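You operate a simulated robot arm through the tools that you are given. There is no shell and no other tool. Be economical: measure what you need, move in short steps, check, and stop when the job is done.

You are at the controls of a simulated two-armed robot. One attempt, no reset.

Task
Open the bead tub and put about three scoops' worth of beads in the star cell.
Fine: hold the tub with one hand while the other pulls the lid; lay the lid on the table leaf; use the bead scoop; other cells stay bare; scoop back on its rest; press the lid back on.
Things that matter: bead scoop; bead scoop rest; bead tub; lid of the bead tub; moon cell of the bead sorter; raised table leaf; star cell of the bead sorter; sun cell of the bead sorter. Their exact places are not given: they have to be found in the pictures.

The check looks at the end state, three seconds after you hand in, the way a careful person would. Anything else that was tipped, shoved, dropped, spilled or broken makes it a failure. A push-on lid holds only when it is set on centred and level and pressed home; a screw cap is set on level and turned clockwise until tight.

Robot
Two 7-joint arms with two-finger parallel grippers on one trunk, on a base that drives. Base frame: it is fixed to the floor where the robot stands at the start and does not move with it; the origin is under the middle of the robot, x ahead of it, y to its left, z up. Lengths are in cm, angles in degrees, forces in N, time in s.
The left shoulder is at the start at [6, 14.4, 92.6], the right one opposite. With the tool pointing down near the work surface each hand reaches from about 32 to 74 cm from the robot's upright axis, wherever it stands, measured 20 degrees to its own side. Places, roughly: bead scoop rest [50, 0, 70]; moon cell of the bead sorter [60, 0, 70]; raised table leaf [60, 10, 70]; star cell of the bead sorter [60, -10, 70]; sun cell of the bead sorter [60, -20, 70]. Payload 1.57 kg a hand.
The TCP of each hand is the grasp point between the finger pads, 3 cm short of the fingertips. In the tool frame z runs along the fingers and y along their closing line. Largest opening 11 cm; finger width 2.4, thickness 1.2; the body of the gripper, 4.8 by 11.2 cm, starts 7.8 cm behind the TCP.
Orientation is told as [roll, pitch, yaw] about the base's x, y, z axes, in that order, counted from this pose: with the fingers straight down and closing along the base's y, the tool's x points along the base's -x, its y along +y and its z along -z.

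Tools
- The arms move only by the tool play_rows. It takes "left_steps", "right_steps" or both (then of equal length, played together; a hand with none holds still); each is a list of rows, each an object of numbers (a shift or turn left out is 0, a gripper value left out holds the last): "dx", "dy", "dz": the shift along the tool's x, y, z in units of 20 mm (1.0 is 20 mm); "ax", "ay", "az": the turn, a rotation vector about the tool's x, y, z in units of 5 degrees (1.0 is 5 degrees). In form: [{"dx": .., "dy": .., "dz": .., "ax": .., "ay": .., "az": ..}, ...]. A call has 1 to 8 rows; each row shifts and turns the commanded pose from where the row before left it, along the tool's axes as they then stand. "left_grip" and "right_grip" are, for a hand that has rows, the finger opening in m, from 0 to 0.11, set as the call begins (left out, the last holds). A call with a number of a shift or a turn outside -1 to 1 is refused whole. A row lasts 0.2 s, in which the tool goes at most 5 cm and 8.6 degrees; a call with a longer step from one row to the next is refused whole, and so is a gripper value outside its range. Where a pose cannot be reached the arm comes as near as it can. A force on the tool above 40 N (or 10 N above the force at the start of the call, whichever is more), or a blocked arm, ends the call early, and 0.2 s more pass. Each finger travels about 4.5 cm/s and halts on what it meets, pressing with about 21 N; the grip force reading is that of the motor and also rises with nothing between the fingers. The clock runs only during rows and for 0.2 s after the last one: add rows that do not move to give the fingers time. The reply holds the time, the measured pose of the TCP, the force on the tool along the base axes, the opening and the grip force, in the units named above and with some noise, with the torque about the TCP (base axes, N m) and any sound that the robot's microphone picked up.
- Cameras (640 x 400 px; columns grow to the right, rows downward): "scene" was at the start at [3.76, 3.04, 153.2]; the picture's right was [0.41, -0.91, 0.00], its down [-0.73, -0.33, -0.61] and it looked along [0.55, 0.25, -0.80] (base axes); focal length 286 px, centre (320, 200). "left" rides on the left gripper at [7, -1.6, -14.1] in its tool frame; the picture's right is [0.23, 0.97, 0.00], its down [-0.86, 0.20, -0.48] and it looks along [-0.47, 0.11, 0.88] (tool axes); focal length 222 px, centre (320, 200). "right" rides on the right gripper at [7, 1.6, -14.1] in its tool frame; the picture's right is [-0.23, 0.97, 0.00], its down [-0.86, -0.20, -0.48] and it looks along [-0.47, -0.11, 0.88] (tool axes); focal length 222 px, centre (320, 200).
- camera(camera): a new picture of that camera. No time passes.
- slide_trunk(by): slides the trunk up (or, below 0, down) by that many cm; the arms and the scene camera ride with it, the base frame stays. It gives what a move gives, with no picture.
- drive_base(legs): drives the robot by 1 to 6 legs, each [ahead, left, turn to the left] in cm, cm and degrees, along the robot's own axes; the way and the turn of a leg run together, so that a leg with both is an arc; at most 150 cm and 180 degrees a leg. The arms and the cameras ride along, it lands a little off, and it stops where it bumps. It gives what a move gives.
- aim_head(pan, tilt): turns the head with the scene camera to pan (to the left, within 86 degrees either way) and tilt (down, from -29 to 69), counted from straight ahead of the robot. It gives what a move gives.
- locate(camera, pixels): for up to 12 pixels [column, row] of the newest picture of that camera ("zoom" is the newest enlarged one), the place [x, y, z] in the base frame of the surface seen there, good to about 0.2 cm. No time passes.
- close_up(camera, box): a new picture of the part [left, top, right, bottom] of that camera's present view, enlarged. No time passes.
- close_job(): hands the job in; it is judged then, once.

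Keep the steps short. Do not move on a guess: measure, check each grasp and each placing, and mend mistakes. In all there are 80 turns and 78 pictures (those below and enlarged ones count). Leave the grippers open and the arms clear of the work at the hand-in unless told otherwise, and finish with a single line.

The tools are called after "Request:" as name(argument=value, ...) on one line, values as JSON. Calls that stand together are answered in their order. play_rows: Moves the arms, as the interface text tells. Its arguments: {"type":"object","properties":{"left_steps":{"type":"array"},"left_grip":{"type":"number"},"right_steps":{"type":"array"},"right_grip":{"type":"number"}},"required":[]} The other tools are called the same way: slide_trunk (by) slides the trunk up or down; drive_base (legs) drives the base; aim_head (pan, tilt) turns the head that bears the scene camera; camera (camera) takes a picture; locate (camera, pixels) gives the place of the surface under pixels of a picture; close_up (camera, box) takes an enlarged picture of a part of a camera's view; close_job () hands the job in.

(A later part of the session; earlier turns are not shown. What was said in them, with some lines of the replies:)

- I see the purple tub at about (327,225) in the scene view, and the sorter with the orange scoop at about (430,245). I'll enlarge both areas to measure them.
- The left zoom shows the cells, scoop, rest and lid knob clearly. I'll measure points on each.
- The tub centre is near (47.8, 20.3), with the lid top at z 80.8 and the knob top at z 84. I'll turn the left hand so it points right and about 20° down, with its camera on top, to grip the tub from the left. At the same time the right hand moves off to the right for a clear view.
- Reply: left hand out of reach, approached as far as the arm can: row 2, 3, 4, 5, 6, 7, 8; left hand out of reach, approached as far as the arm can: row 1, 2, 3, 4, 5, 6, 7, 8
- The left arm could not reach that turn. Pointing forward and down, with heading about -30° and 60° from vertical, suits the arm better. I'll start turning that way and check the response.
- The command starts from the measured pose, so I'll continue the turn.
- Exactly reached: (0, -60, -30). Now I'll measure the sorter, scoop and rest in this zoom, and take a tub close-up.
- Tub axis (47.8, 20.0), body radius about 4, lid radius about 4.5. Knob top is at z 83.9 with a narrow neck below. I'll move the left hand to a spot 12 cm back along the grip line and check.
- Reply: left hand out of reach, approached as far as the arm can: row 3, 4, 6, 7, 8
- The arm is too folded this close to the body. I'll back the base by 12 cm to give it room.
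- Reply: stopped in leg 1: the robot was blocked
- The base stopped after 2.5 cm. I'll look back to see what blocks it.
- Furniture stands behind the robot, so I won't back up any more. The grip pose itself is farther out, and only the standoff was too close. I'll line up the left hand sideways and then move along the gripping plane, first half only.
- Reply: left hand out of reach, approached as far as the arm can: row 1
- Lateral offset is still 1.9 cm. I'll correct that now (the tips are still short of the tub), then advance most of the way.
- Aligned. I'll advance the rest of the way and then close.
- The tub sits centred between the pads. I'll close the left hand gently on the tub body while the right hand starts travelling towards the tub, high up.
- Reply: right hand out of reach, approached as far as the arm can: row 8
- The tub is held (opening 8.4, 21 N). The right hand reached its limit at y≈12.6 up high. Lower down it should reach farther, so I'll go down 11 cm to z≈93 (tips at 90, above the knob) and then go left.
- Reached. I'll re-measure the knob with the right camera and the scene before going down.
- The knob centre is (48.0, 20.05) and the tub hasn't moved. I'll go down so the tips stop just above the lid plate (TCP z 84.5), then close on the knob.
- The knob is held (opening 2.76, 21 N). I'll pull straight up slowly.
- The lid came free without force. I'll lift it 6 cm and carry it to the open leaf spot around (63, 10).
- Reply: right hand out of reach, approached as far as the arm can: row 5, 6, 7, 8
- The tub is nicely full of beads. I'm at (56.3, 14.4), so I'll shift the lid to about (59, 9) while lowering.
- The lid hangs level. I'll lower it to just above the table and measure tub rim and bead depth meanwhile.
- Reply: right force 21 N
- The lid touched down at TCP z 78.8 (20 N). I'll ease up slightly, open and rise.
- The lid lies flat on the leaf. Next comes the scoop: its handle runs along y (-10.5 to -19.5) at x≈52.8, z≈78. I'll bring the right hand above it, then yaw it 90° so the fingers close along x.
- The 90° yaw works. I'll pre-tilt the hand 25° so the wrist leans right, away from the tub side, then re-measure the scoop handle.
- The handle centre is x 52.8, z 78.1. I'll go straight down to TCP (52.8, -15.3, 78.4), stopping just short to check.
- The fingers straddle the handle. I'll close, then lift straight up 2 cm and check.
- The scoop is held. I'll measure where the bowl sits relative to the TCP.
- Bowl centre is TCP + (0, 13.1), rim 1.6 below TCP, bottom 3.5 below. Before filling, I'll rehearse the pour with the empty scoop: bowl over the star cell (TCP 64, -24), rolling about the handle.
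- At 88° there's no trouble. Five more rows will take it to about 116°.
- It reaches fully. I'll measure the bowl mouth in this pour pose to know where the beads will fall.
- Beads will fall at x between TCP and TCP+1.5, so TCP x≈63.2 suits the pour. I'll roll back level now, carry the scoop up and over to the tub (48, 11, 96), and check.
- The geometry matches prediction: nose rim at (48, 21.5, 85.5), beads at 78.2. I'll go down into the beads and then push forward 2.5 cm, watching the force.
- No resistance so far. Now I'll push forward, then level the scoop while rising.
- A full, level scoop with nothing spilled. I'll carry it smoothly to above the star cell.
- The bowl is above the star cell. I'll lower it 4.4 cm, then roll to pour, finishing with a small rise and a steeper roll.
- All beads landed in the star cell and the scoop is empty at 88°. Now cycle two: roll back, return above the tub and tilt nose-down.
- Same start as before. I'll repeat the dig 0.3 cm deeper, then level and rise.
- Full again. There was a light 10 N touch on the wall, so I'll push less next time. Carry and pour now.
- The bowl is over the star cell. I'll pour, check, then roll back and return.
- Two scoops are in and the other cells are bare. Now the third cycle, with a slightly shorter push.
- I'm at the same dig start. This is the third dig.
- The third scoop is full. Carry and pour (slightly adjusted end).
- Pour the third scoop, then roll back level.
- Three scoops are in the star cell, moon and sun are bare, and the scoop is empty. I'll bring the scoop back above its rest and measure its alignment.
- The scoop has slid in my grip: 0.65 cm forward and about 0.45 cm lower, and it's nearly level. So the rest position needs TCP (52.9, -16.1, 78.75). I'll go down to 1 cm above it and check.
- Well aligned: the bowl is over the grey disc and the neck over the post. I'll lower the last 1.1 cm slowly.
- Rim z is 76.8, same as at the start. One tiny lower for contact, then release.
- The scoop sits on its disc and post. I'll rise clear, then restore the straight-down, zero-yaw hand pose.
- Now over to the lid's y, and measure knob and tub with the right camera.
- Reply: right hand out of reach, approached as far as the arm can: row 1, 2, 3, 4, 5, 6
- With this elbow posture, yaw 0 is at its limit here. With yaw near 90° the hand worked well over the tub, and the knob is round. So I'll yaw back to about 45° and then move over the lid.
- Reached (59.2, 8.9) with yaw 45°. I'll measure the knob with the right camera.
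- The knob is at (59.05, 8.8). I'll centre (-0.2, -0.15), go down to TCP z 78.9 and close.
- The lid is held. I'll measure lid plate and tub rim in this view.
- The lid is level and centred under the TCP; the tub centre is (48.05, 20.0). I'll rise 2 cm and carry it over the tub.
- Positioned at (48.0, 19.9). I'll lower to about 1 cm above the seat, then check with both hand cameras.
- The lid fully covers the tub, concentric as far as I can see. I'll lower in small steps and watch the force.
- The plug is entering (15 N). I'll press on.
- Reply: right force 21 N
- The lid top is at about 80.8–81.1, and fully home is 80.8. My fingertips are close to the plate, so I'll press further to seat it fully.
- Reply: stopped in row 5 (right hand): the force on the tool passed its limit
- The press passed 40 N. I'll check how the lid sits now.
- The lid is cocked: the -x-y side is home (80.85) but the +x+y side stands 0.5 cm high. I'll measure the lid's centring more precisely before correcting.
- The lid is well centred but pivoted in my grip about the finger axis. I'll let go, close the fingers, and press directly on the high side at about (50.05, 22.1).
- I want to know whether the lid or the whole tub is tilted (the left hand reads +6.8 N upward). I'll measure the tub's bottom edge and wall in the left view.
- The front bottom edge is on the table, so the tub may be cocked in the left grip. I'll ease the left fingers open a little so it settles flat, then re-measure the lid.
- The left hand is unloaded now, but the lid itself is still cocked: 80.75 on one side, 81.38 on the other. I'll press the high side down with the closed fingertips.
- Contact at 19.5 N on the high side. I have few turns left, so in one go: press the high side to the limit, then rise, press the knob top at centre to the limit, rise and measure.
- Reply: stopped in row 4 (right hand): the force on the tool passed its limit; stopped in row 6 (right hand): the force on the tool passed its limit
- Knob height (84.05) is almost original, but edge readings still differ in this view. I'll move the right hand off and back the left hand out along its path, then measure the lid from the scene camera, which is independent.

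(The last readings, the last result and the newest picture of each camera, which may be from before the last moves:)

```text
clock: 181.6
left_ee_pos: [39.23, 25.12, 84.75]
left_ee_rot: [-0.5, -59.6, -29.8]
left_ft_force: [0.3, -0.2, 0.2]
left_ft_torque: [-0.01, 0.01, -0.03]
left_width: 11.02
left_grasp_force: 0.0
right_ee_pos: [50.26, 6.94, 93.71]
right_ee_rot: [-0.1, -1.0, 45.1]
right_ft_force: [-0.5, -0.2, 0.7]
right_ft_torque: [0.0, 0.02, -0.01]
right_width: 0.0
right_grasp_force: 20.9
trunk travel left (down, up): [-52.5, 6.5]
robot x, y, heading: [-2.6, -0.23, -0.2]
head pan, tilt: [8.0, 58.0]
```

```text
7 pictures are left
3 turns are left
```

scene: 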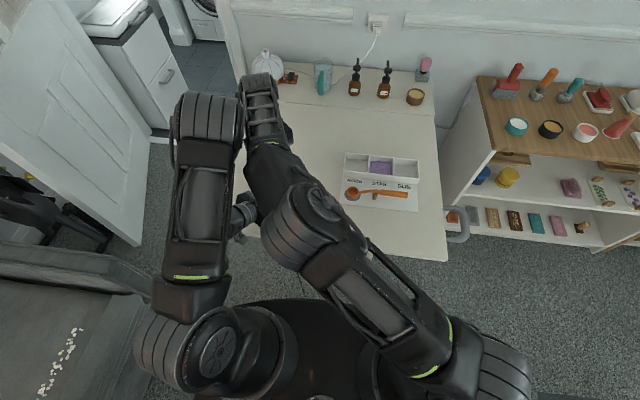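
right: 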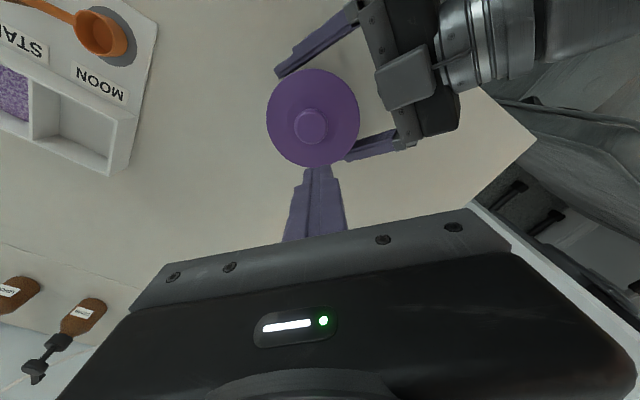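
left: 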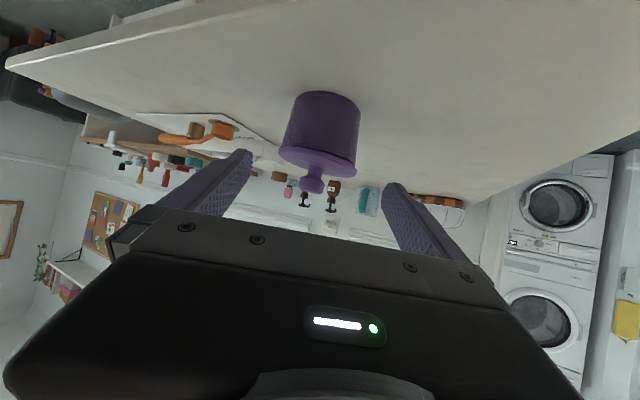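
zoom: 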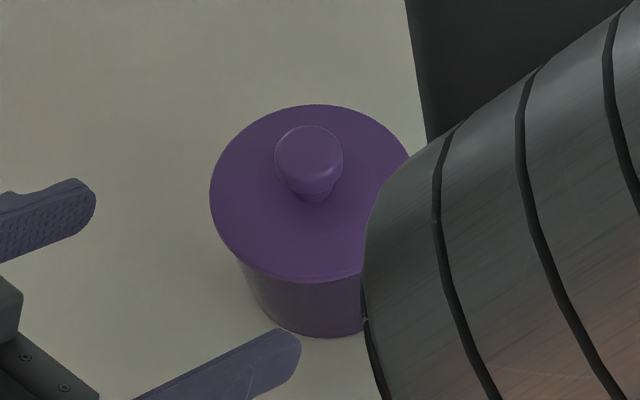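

The scene camera confirms the lid is about 0.45 cm high on its +y side and home on the -y side. I'll press that high edge at (49.6, 23) with stepwise rising force (small single steps), then press the knob centre, move clear and measure.

Request:
play_rows(right_steps=[{"dx": -0.78, "dy": 0.841, "dz": 0.264}, {"dx": -0.78, "dy": 0.841, "dz": 0.264}, {"dx": -0.78, "dy": 0.841, "dz": 0.264}, {"dx": -0.78, "dy": 0.841, "dz": 0.264}, {"dx": -0.78, "dy": 0.841, "dz": 0.264}, {"dx": -0.78, "dy": 0.841, "dz": 0.264}, {"dx": -0.78, "dy": 0.841, "dz": 0.264}, {}])

Request:
play_rows(right_steps=[{"dz": 0.8}, {"dz": 0.8}, {"dz": 0.7}, {"dz": 0.25}, {}])

Request:
play_rows(right_steps=[{"dz": 0.09}, {"dz": 0.09}, {"dz": 0.09}, {"dz": 0.08}, {}])

Request:
play_rows(right_steps=[{"dz": 0.03}, {}])

Request:
play_rows(right_steps=[{"dz": 0.03}, {}])

Request:
play_rows(right_steps=[{"dz": 0.03}, {}])

Request:
play_rows(right_steps=[{"dz": 0.03}, {}])

Request:
play_rows(right_steps=[{"dz": 0.03}, {}])

Request:
play_rows(right_steps=[{"dz": 0.03}, {}])

Request:
play_rows(right_steps=[{"dz": 0.03}, {}])

Request:
play_rows(right_steps=[{"dz": -0.7}, {"dz": -0.8}, {"dz": -0.7}, {"dx": 0.82, "dy": -0.25}, {"dx": 0.82, "dy": -0.25}, {"dz": 0.5}, {}])

Request:
play_rows(right_steps=[{"dz": 0.07}, {"dz": 0.07}, {"dz": 0.07}, {"dz": 0.04}, {}])

Request:
play_rows(right_steps=[{"dz": 0.03}, {}])

Request:
play_rows(right_steps=[{"dz": 0.03}, {}])

Request:
play_rows(right_steps=[{"dz": 0.03}, {}])

Request:
play_rows(right_steps=[{"dz": 0.03}, {}])

Request:
play_rows(right_steps=[{"dz": -0.8}, {"dz": -1}, {"dz": -0.8}, {"dx": -0.7}, {"dx": -0.7}, {}])

Request:
camera(camera="right")

Request:
locate(camera="right", pixels=[[272, 120], [352, 120], [312, 84], [285, 148], [338, 150], [290, 95], [338, 98], [308, 105], [290, 135], [335, 135], [300, 155], [309, 133]])

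```text
clock: 183.4
left_ee_pos: [39.3, 25.09, 84.71]
left_ee_rot: [-0.5, -59.6, -29.8]
left_ft_force: [-0.6, 0.8, 0.2]
left_ft_torque: [0.0, 0.02, -0.01]
left_width: 11.0
left_grasp_force: 0.0
right_ee_pos: [49.69, 23.25, 90.18]
right_ee_rot: [-0.2, -0.8, 45.2]
right_ft_force: [0.1, -0.4, 0.6]
right_ft_torque: [-0.01, 0.01, -0.01]
right_width: 0.0
right_grasp_force: 21.0
trunk travel left (down, up): [-52.5, 6.5]
robot x, y, heading: [-2.76, -0.12, -0.2]
head pan, tilt: [8.0, 58.0]
```

```text
clock: 184.6
left_ee_pos: [39.27, 25.22, 84.65]
left_ee_rot: [-0.5, -59.7, -29.7]
left_ft_force: [0.0, 0.0, 0.4]
left_ft_torque: [0.01, 0.01, -0.01]
left_width: 11.02
left_grasp_force: 0.0
right_ee_pos: [49.76, 23.07, 85.0]
right_ee_rot: [-0.1, -0.9, 45.3]
right_ft_force: [-0.3, 0.2, -1.0]
right_ft_torque: [-0.01, -0.01, -0.01]
right_width: 0.01
right_grasp_force: 21.0
trunk travel left (down, up): [-52.5, 6.5]
robot x, y, heading: [-2.05, 0.04, -0.1]
head pan, tilt: [8.0, 58.0]
```

```text
clock: 185.8
left_ee_pos: [39.27, 25.11, 84.71]
left_ee_rot: [-0.5, -59.6, -29.7]
left_ft_force: [0.2, -0.2, 0.9]
left_ft_torque: [0.0, 0.01, -0.03]
left_width: 11.0
left_grasp_force: 0.2
right_ee_pos: [49.68, 23.22, 84.29]
right_ee_rot: [-0.1, -0.9, 45.3]
right_ft_force: [0.3, -0.2, 1.7]
right_ft_torque: [0.01, -0.02, 0.02]
right_width: 0.0
right_grasp_force: 21.1
trunk travel left (down, up): [-52.5, 6.5]
robot x, y, heading: [-2.56, -0.23, 0.2]
head pan, tilt: [8.0, 58.0]
```

```text
clock: 186.4
left_ee_pos: [39.31, 25.11, 84.68]
left_ee_rot: [-0.5, -59.6, -29.7]
left_ft_force: [0.2, 0.0, 1.2]
left_ft_torque: [0.01, 0.0, -0.04]
left_width: 10.98
left_grasp_force: 0.0
right_ee_pos: [49.79, 23.09, 84.31]
right_ee_rot: [-0.1, -0.9, 45.2]
right_ft_force: [0.0, 0.7, 2.9]
right_ft_torque: [0.07, 0.01, -0.04]
right_width: 0.02
right_grasp_force: 21.0
trunk travel left (down, up): [-52.5, 6.5]
robot x, y, heading: [-2.13, 0.26, 0.2]
head pan, tilt: [8.0, 58.0]
```

```text
clock: 187.0
left_ee_pos: [39.23, 25.19, 84.74]
left_ee_rot: [-0.5, -59.6, -29.8]
left_ft_force: [-0.2, 0.7, 0.3]
left_ft_torque: [-0.02, 0.0, -0.01]
left_width: 10.99
left_grasp_force: 0.1
right_ee_pos: [49.7, 23.16, 84.19]
right_ee_rot: [-0.1, -0.9, 45.2]
right_ft_force: [-0.3, 0.3, -0.4]
right_ft_torque: [-0.01, 0.03, 0.0]
right_width: 0.0
right_grasp_force: 20.5
trunk travel left (down, up): [-52.5, 6.5]
robot x, y, heading: [-2.82, 0.01, 0.1]
head pan, tilt: [8.0, 58.0]
```

```text
clock: 187.6
left_ee_pos: [39.18, 25.19, 84.65]
left_ee_rot: [-0.5, -59.6, -29.8]
left_ft_force: [0.0, -0.3, -0.5]
left_ft_torque: [0.03, 0.01, 0.0]
left_width: 11.0
left_grasp_force: 0.1
right_ee_pos: [49.7, 23.04, 84.23]
right_ee_rot: [-0.1, -0.9, 45.2]
right_ft_force: [-0.1, -0.5, 0.8]
right_ft_torque: [-0.02, 0.0, 0.05]
right_width: 0.03
right_grasp_force: 21.1
trunk travel left (down, up): [-52.5, 6.5]
robot x, y, heading: [-2.37, 0.22, -0.2]
head pan, tilt: [8.0, 58.0]
```

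```text
clock: 188.2
left_ee_pos: [39.19, 25.14, 84.68]
left_ee_rot: [-0.6, -59.6, -29.9]
left_ft_force: [0.0, -0.1, -0.2]
left_ft_torque: [-0.03, -0.01, 0.0]
left_width: 11.03
left_grasp_force: 0.1
right_ee_pos: [49.73, 23.16, 84.19]
right_ee_rot: [-0.2, -0.9, 45.2]
right_ft_force: [1.1, -0.4, -0.2]
right_ft_torque: [-0.01, 0.01, -0.01]
right_width: 0.0
right_grasp_force: 20.7
trunk travel left (down, up): [-52.5, 6.5]
robot x, y, heading: [-2.59, -0.13, -0.1]
head pan, tilt: [8.0, 58.0]
```

```text
clock: 188.8
left_ee_pos: [39.23, 25.23, 84.74]
left_ee_rot: [-0.5, -59.6, -29.8]
left_ft_force: [-0.8, -0.7, 0.2]
left_ft_torque: [0.05, 0.0, 0.0]
left_width: 11.02
left_grasp_force: 0.1
right_ee_pos: [49.72, 23.2, 84.07]
right_ee_rot: [-0.1, -1.0, 45.2]
right_ft_force: [-0.1, 0.9, 0.4]
right_ft_torque: [0.04, 0.02, -0.05]
right_width: 0.0
right_grasp_force: 21.2
trunk travel left (down, up): [-52.5, 6.5]
robot x, y, heading: [-2.61, -0.16, -0.2]
head pan, tilt: [8.0, 58.0]
```

```text
clock: 189.4
left_ee_pos: [39.26, 25.23, 84.68]
left_ee_rot: [-0.6, -59.6, -29.8]
left_ft_force: [-0.6, -0.3, 0.0]
left_ft_torque: [0.0, 0.02, 0.02]
left_width: 11.03
left_grasp_force: 0.0
right_ee_pos: [49.8, 23.28, 83.87]
right_ee_rot: [-0.1, -1.0, 45.2]
right_ft_force: [0.1, -1.0, -0.3]
right_ft_torque: [0.03, 0.01, 0.0]
right_width: 0.01
right_grasp_force: 20.9
trunk travel left (down, up): [-52.5, 6.5]
robot x, y, heading: [-2.58, -0.34, -0.1]
head pan, tilt: [8.0, 58.0]
```

```text
clock: 190.0
left_ee_pos: [39.19, 25.18, 84.72]
left_ee_rot: [-0.4, -59.6, -29.8]
left_ft_force: [0.0, 0.6, 0.8]
left_ft_torque: [0.02, 0.03, 0.01]
left_width: 10.97
left_grasp_force: 0.0
right_ee_pos: [49.83, 23.12, 83.99]
right_ee_rot: [0.0, -0.9, 45.3]
right_ft_force: [-0.2, 0.5, 0.3]
right_ft_torque: [-0.01, -0.02, -0.02]
right_width: 0.0
right_grasp_force: 20.9
trunk travel left (down, up): [-52.5, 6.5]
robot x, y, heading: [-2.24, 0.18, -0.0]
head pan, tilt: [8.0, 58.0]
```

```text
clock: 191.6
left_ee_pos: [39.23, 25.12, 84.73]
left_ee_rot: [-0.5, -59.6, -29.9]
left_ft_force: [0.2, -0.5, 0.0]
left_ft_torque: [-0.02, 0.02, 0.03]
left_width: 10.97
left_grasp_force: 0.0
right_ee_pos: [48.15, 20.08, 87.35]
right_ee_rot: [0.0, -0.9, 45.2]
right_ft_force: [0.5, 0.3, 0.8]
right_ft_torque: [0.02, -0.01, -0.01]
right_width: 0.0
right_grasp_force: 21.1
trunk travel left (down, up): [-52.5, 6.5]
robot x, y, heading: [-2.61, -0.0, 0.1]
head pan, tilt: [8.0, 58.0]
```

```text
clock: 192.8
left_ee_pos: [39.36, 25.11, 84.64]
left_ee_rot: [-0.4, -59.6, -29.8]
left_ft_force: [0.0, -1.1, 0.2]
left_ft_torque: [0.03, -0.01, -0.01]
left_width: 11.0
left_grasp_force: 0.0
right_ee_pos: [48.21, 20.16, 86.81]
right_ee_rot: [-0.1, -0.9, 45.1]
right_ft_force: [0.0, 0.4, 1.9]
right_ft_torque: [-0.04, -0.04, -0.02]
right_width: 0.0
right_grasp_force: 21.3
trunk travel left (down, up): [-52.5, 6.5]
robot x, y, heading: [-2.28, -0.07, 0.1]
head pan, tilt: [8.0, 58.0]
```

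```text
clock: 193.4
left_ee_pos: [39.22, 25.15, 84.75]
left_ee_rot: [-0.5, -59.6, -29.8]
left_ft_force: [-0.1, 0.0, -0.2]
left_ft_torque: [-0.02, 0.01, -0.01]
left_width: 11.0
left_grasp_force: 0.0
right_ee_pos: [48.13, 20.14, 86.7]
right_ee_rot: [-0.1, -0.9, 45.3]
right_ft_force: [-1.6, -0.9, 8.6]
right_ft_torque: [-0.09, 0.1, -0.03]
right_width: 0.0
right_grasp_force: 20.8
trunk travel left (down, up): [-52.5, 6.5]
robot x, y, heading: [-2.55, -0.27, -0.1]
head pan, tilt: [8.0, 58.0]
```

```text
clock: 194.0
left_ee_pos: [39.07, 25.1, 84.79]
left_ee_rot: [-0.3, -59.6, -29.8]
left_ft_force: [-0.7, 0.2, 0.4]
left_ft_torque: [0.0, 0.05, 0.01]
left_width: 11.02
left_grasp_force: 0.2
right_ee_pos: [48.18, 20.09, 86.73]
right_ee_rot: [-0.2, -1.0, 45.2]
right_ft_force: [-0.5, -0.1, 14.7]
right_ft_torque: [-0.04, 0.07, -0.01]
right_width: 0.0
right_grasp_force: 21.3
trunk travel left (down, up): [-52.5, 6.5]
robot x, y, heading: [-2.7, 0.18, 0.1]
head pan, tilt: [8.0, 58.0]
```

```text
clock: 194.6
left_ee_pos: [39.23, 25.13, 84.73]
left_ee_rot: [-0.4, -59.6, -29.9]
left_ft_force: [-0.2, 0.2, 0.0]
left_ft_torque: [-0.03, 0.0, 0.0]
left_width: 11.0
left_grasp_force: 0.0
right_ee_pos: [48.09, 20.05, 86.8]
right_ee_rot: [-0.3, -1.1, 45.2]
right_ft_force: [0.5, 0.3, 23.8]
right_ft_torque: [-0.12, 0.08, 0.0]
right_width: 0.02
right_grasp_force: 20.7
trunk travel left (down, up): [-52.5, 6.5]
robot x, y, heading: [-2.33, 0.47, 0.1]
head pan, tilt: [8.0, 58.0]
```

```text
clock: 195.2
left_ee_pos: [39.12, 24.95, 84.82]
left_ee_rot: [-0.4, -59.8, -29.9]
left_ft_force: [0.0, 0.7, -0.5]
left_ft_torque: [-0.02, 0.02, 0.0]
left_width: 10.99
left_grasp_force: 0.1
right_ee_pos: [47.99, 20.15, 86.68]
right_ee_rot: [-0.3, -1.0, 45.2]
right_ft_force: [2.1, 2.9, 28.7]
right_ft_torque: [-0.09, 0.11, -0.01]
right_width: 0.0
right_grasp_force: 21.4
trunk travel left (down, up): [-52.5, 6.5]
robot x, y, heading: [-2.35, -0.18, -0.1]
head pan, tilt: [8.0, 58.0]
```

```text
clock: 196.6
left_ee_pos: [39.19, 25.21, 84.76]
left_ee_rot: [-0.6, -59.5, -29.8]
left_ft_force: [-0.8, 0.4, 0.0]
left_ft_torque: [0.04, 0.03, 0.0]
left_width: 11.0
left_grasp_force: 0.1
right_ee_pos: [50.02, 22.05, 91.83]
right_ee_rot: [-0.1, -0.8, 45.2]
right_ft_force: [0.3, 0.4, -0.6]
right_ft_torque: [0.07, 0.03, 0.01]
right_width: 0.0
right_grasp_force: 20.8
trunk travel left (down, up): [-52.5, 6.5]
robot x, y, heading: [-2.87, 0.01, -0.1]
head pan, tilt: [8.0, 58.0]
```

```text
6 pictures are left
```

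right: 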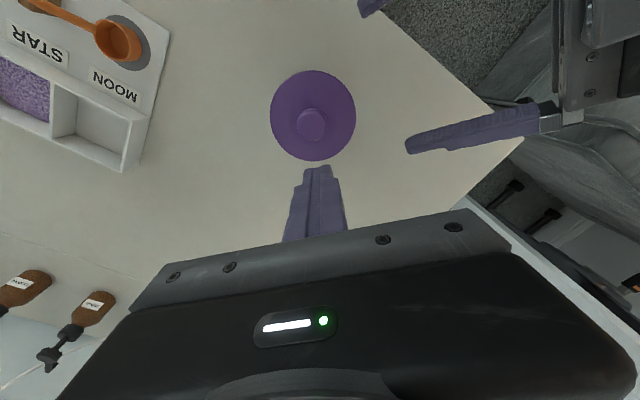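

```text
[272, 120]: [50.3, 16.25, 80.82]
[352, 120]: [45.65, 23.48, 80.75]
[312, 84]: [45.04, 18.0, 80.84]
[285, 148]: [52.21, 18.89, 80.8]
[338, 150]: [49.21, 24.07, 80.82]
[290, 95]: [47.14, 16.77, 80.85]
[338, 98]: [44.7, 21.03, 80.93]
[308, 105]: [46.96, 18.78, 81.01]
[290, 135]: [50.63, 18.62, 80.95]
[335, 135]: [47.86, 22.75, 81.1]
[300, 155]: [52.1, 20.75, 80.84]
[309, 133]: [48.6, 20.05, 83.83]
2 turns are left
```

Now the lid reads 80.75–80.93 all around its edge with the knob top at 83.83: level and fully home. I'll open the right gripper and move both arms clear.

Request:
play_rows(right_steps=[{"dz": -1}, {"dz": -0.8}, {"dx": 0.9, "dy": -0.9}, {"dx": 0.9, "dy": -0.9}, {"dx": 0.9, "dy": -0.9}, {"dx": 0.9, "dy": -0.9}, {"dx": 0.9, "dy": -0.9}, {"dx": 0.9, "dy": -0.9}], right_grip=0.11, left_steps=[{"dx": -0.5, "dz": -0.5}, {"dx": -0.5, "dz": -0.5}, {"dx": -0.5, "dz": -0.5}, {"dx": -0.5, "dz": -0.3}, {"dx": -0.5, "dz": -0.3}, {}, {}, {}], left_grip=0.11)

Request:
play_rows(right_steps=[{"dx": 0.9, "dy": -0.9}, {"dx": 0.9, "dy": -0.9}, {"dx": 0.9, "dy": -0.9}, {"dx": 0.9, "dy": -0.9}, {"dz": -0.8}, {"dz": -0.8}])

Request:
camera(camera="scene")

```text
clock: 198.4
left_ee_pos: [39.43, 26.72, 90.61]
left_ee_rot: [-0.2, -59.9, -30.1]
left_ft_force: [0.4, -0.1, 0.8]
left_ft_torque: [-0.01, -0.01, -0.04]
left_width: 11.01
left_grasp_force: 0.1
left hand out of reach, approached as far as the arm can: row 2, 3, 4
right_ee_pos: [50.01, 6.55, 94.25]
right_ee_rot: [-0.1, -0.9, 45.2]
right_ft_force: [0.1, 0.1, 0.3]
right_ft_torque: [-0.01, 0.01, 0.0]
right_width: 11.03
right_grasp_force: 0.0
right hand out of reach, approached as far as the arm can: row 2
trunk travel left (down, up): [-52.5, 6.5]
robot x, y, heading: [-2.6, 0.08, 0.4]
head pan, tilt: [8.0, 58.0]
```

```text
clock: 199.8
left_ee_pos: [39.35, 26.87, 90.36]
left_ee_rot: [-0.2, -59.9, -30.1]
left_ft_force: [-0.2, -0.3, 0.3]
left_ft_torque: [-0.02, -0.03, -0.02]
left_width: 11.0
left_grasp_force: 0.1
right_ee_pos: [49.95, -3.58, 97.59]
right_ee_rot: [-0.2, -0.9, 45.3]
right_ft_force: [-0.1, 0.9, -0.4]
right_ft_torque: [0.0, 0.01, 0.02]
right_width: 11.01
right_grasp_force: 0.0
trunk travel left (down, up): [-52.5, 6.5]
robot x, y, heading: [-2.52, 0.11, -0.1]
head pan, tilt: [8.0, 58.0]
```

```text
5 pictures are left
1 turns are left
```

scene: 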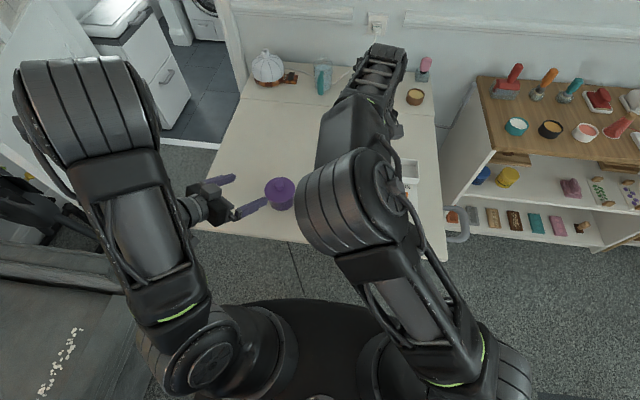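

The tub is closed, the scoop is on its rest, the beads are in the star cell, both grippers are open and both arms are clear, so I'm handing in.

Request:
close_job()

```text
The job is handed in.
```

The star cell holds three scoops of beads, the moon and sun cells are bare, the scoop is back on its rest, and the lid is pressed on level; early on, the base bumped something behind it while backing up, and I didn't check whether that moved.
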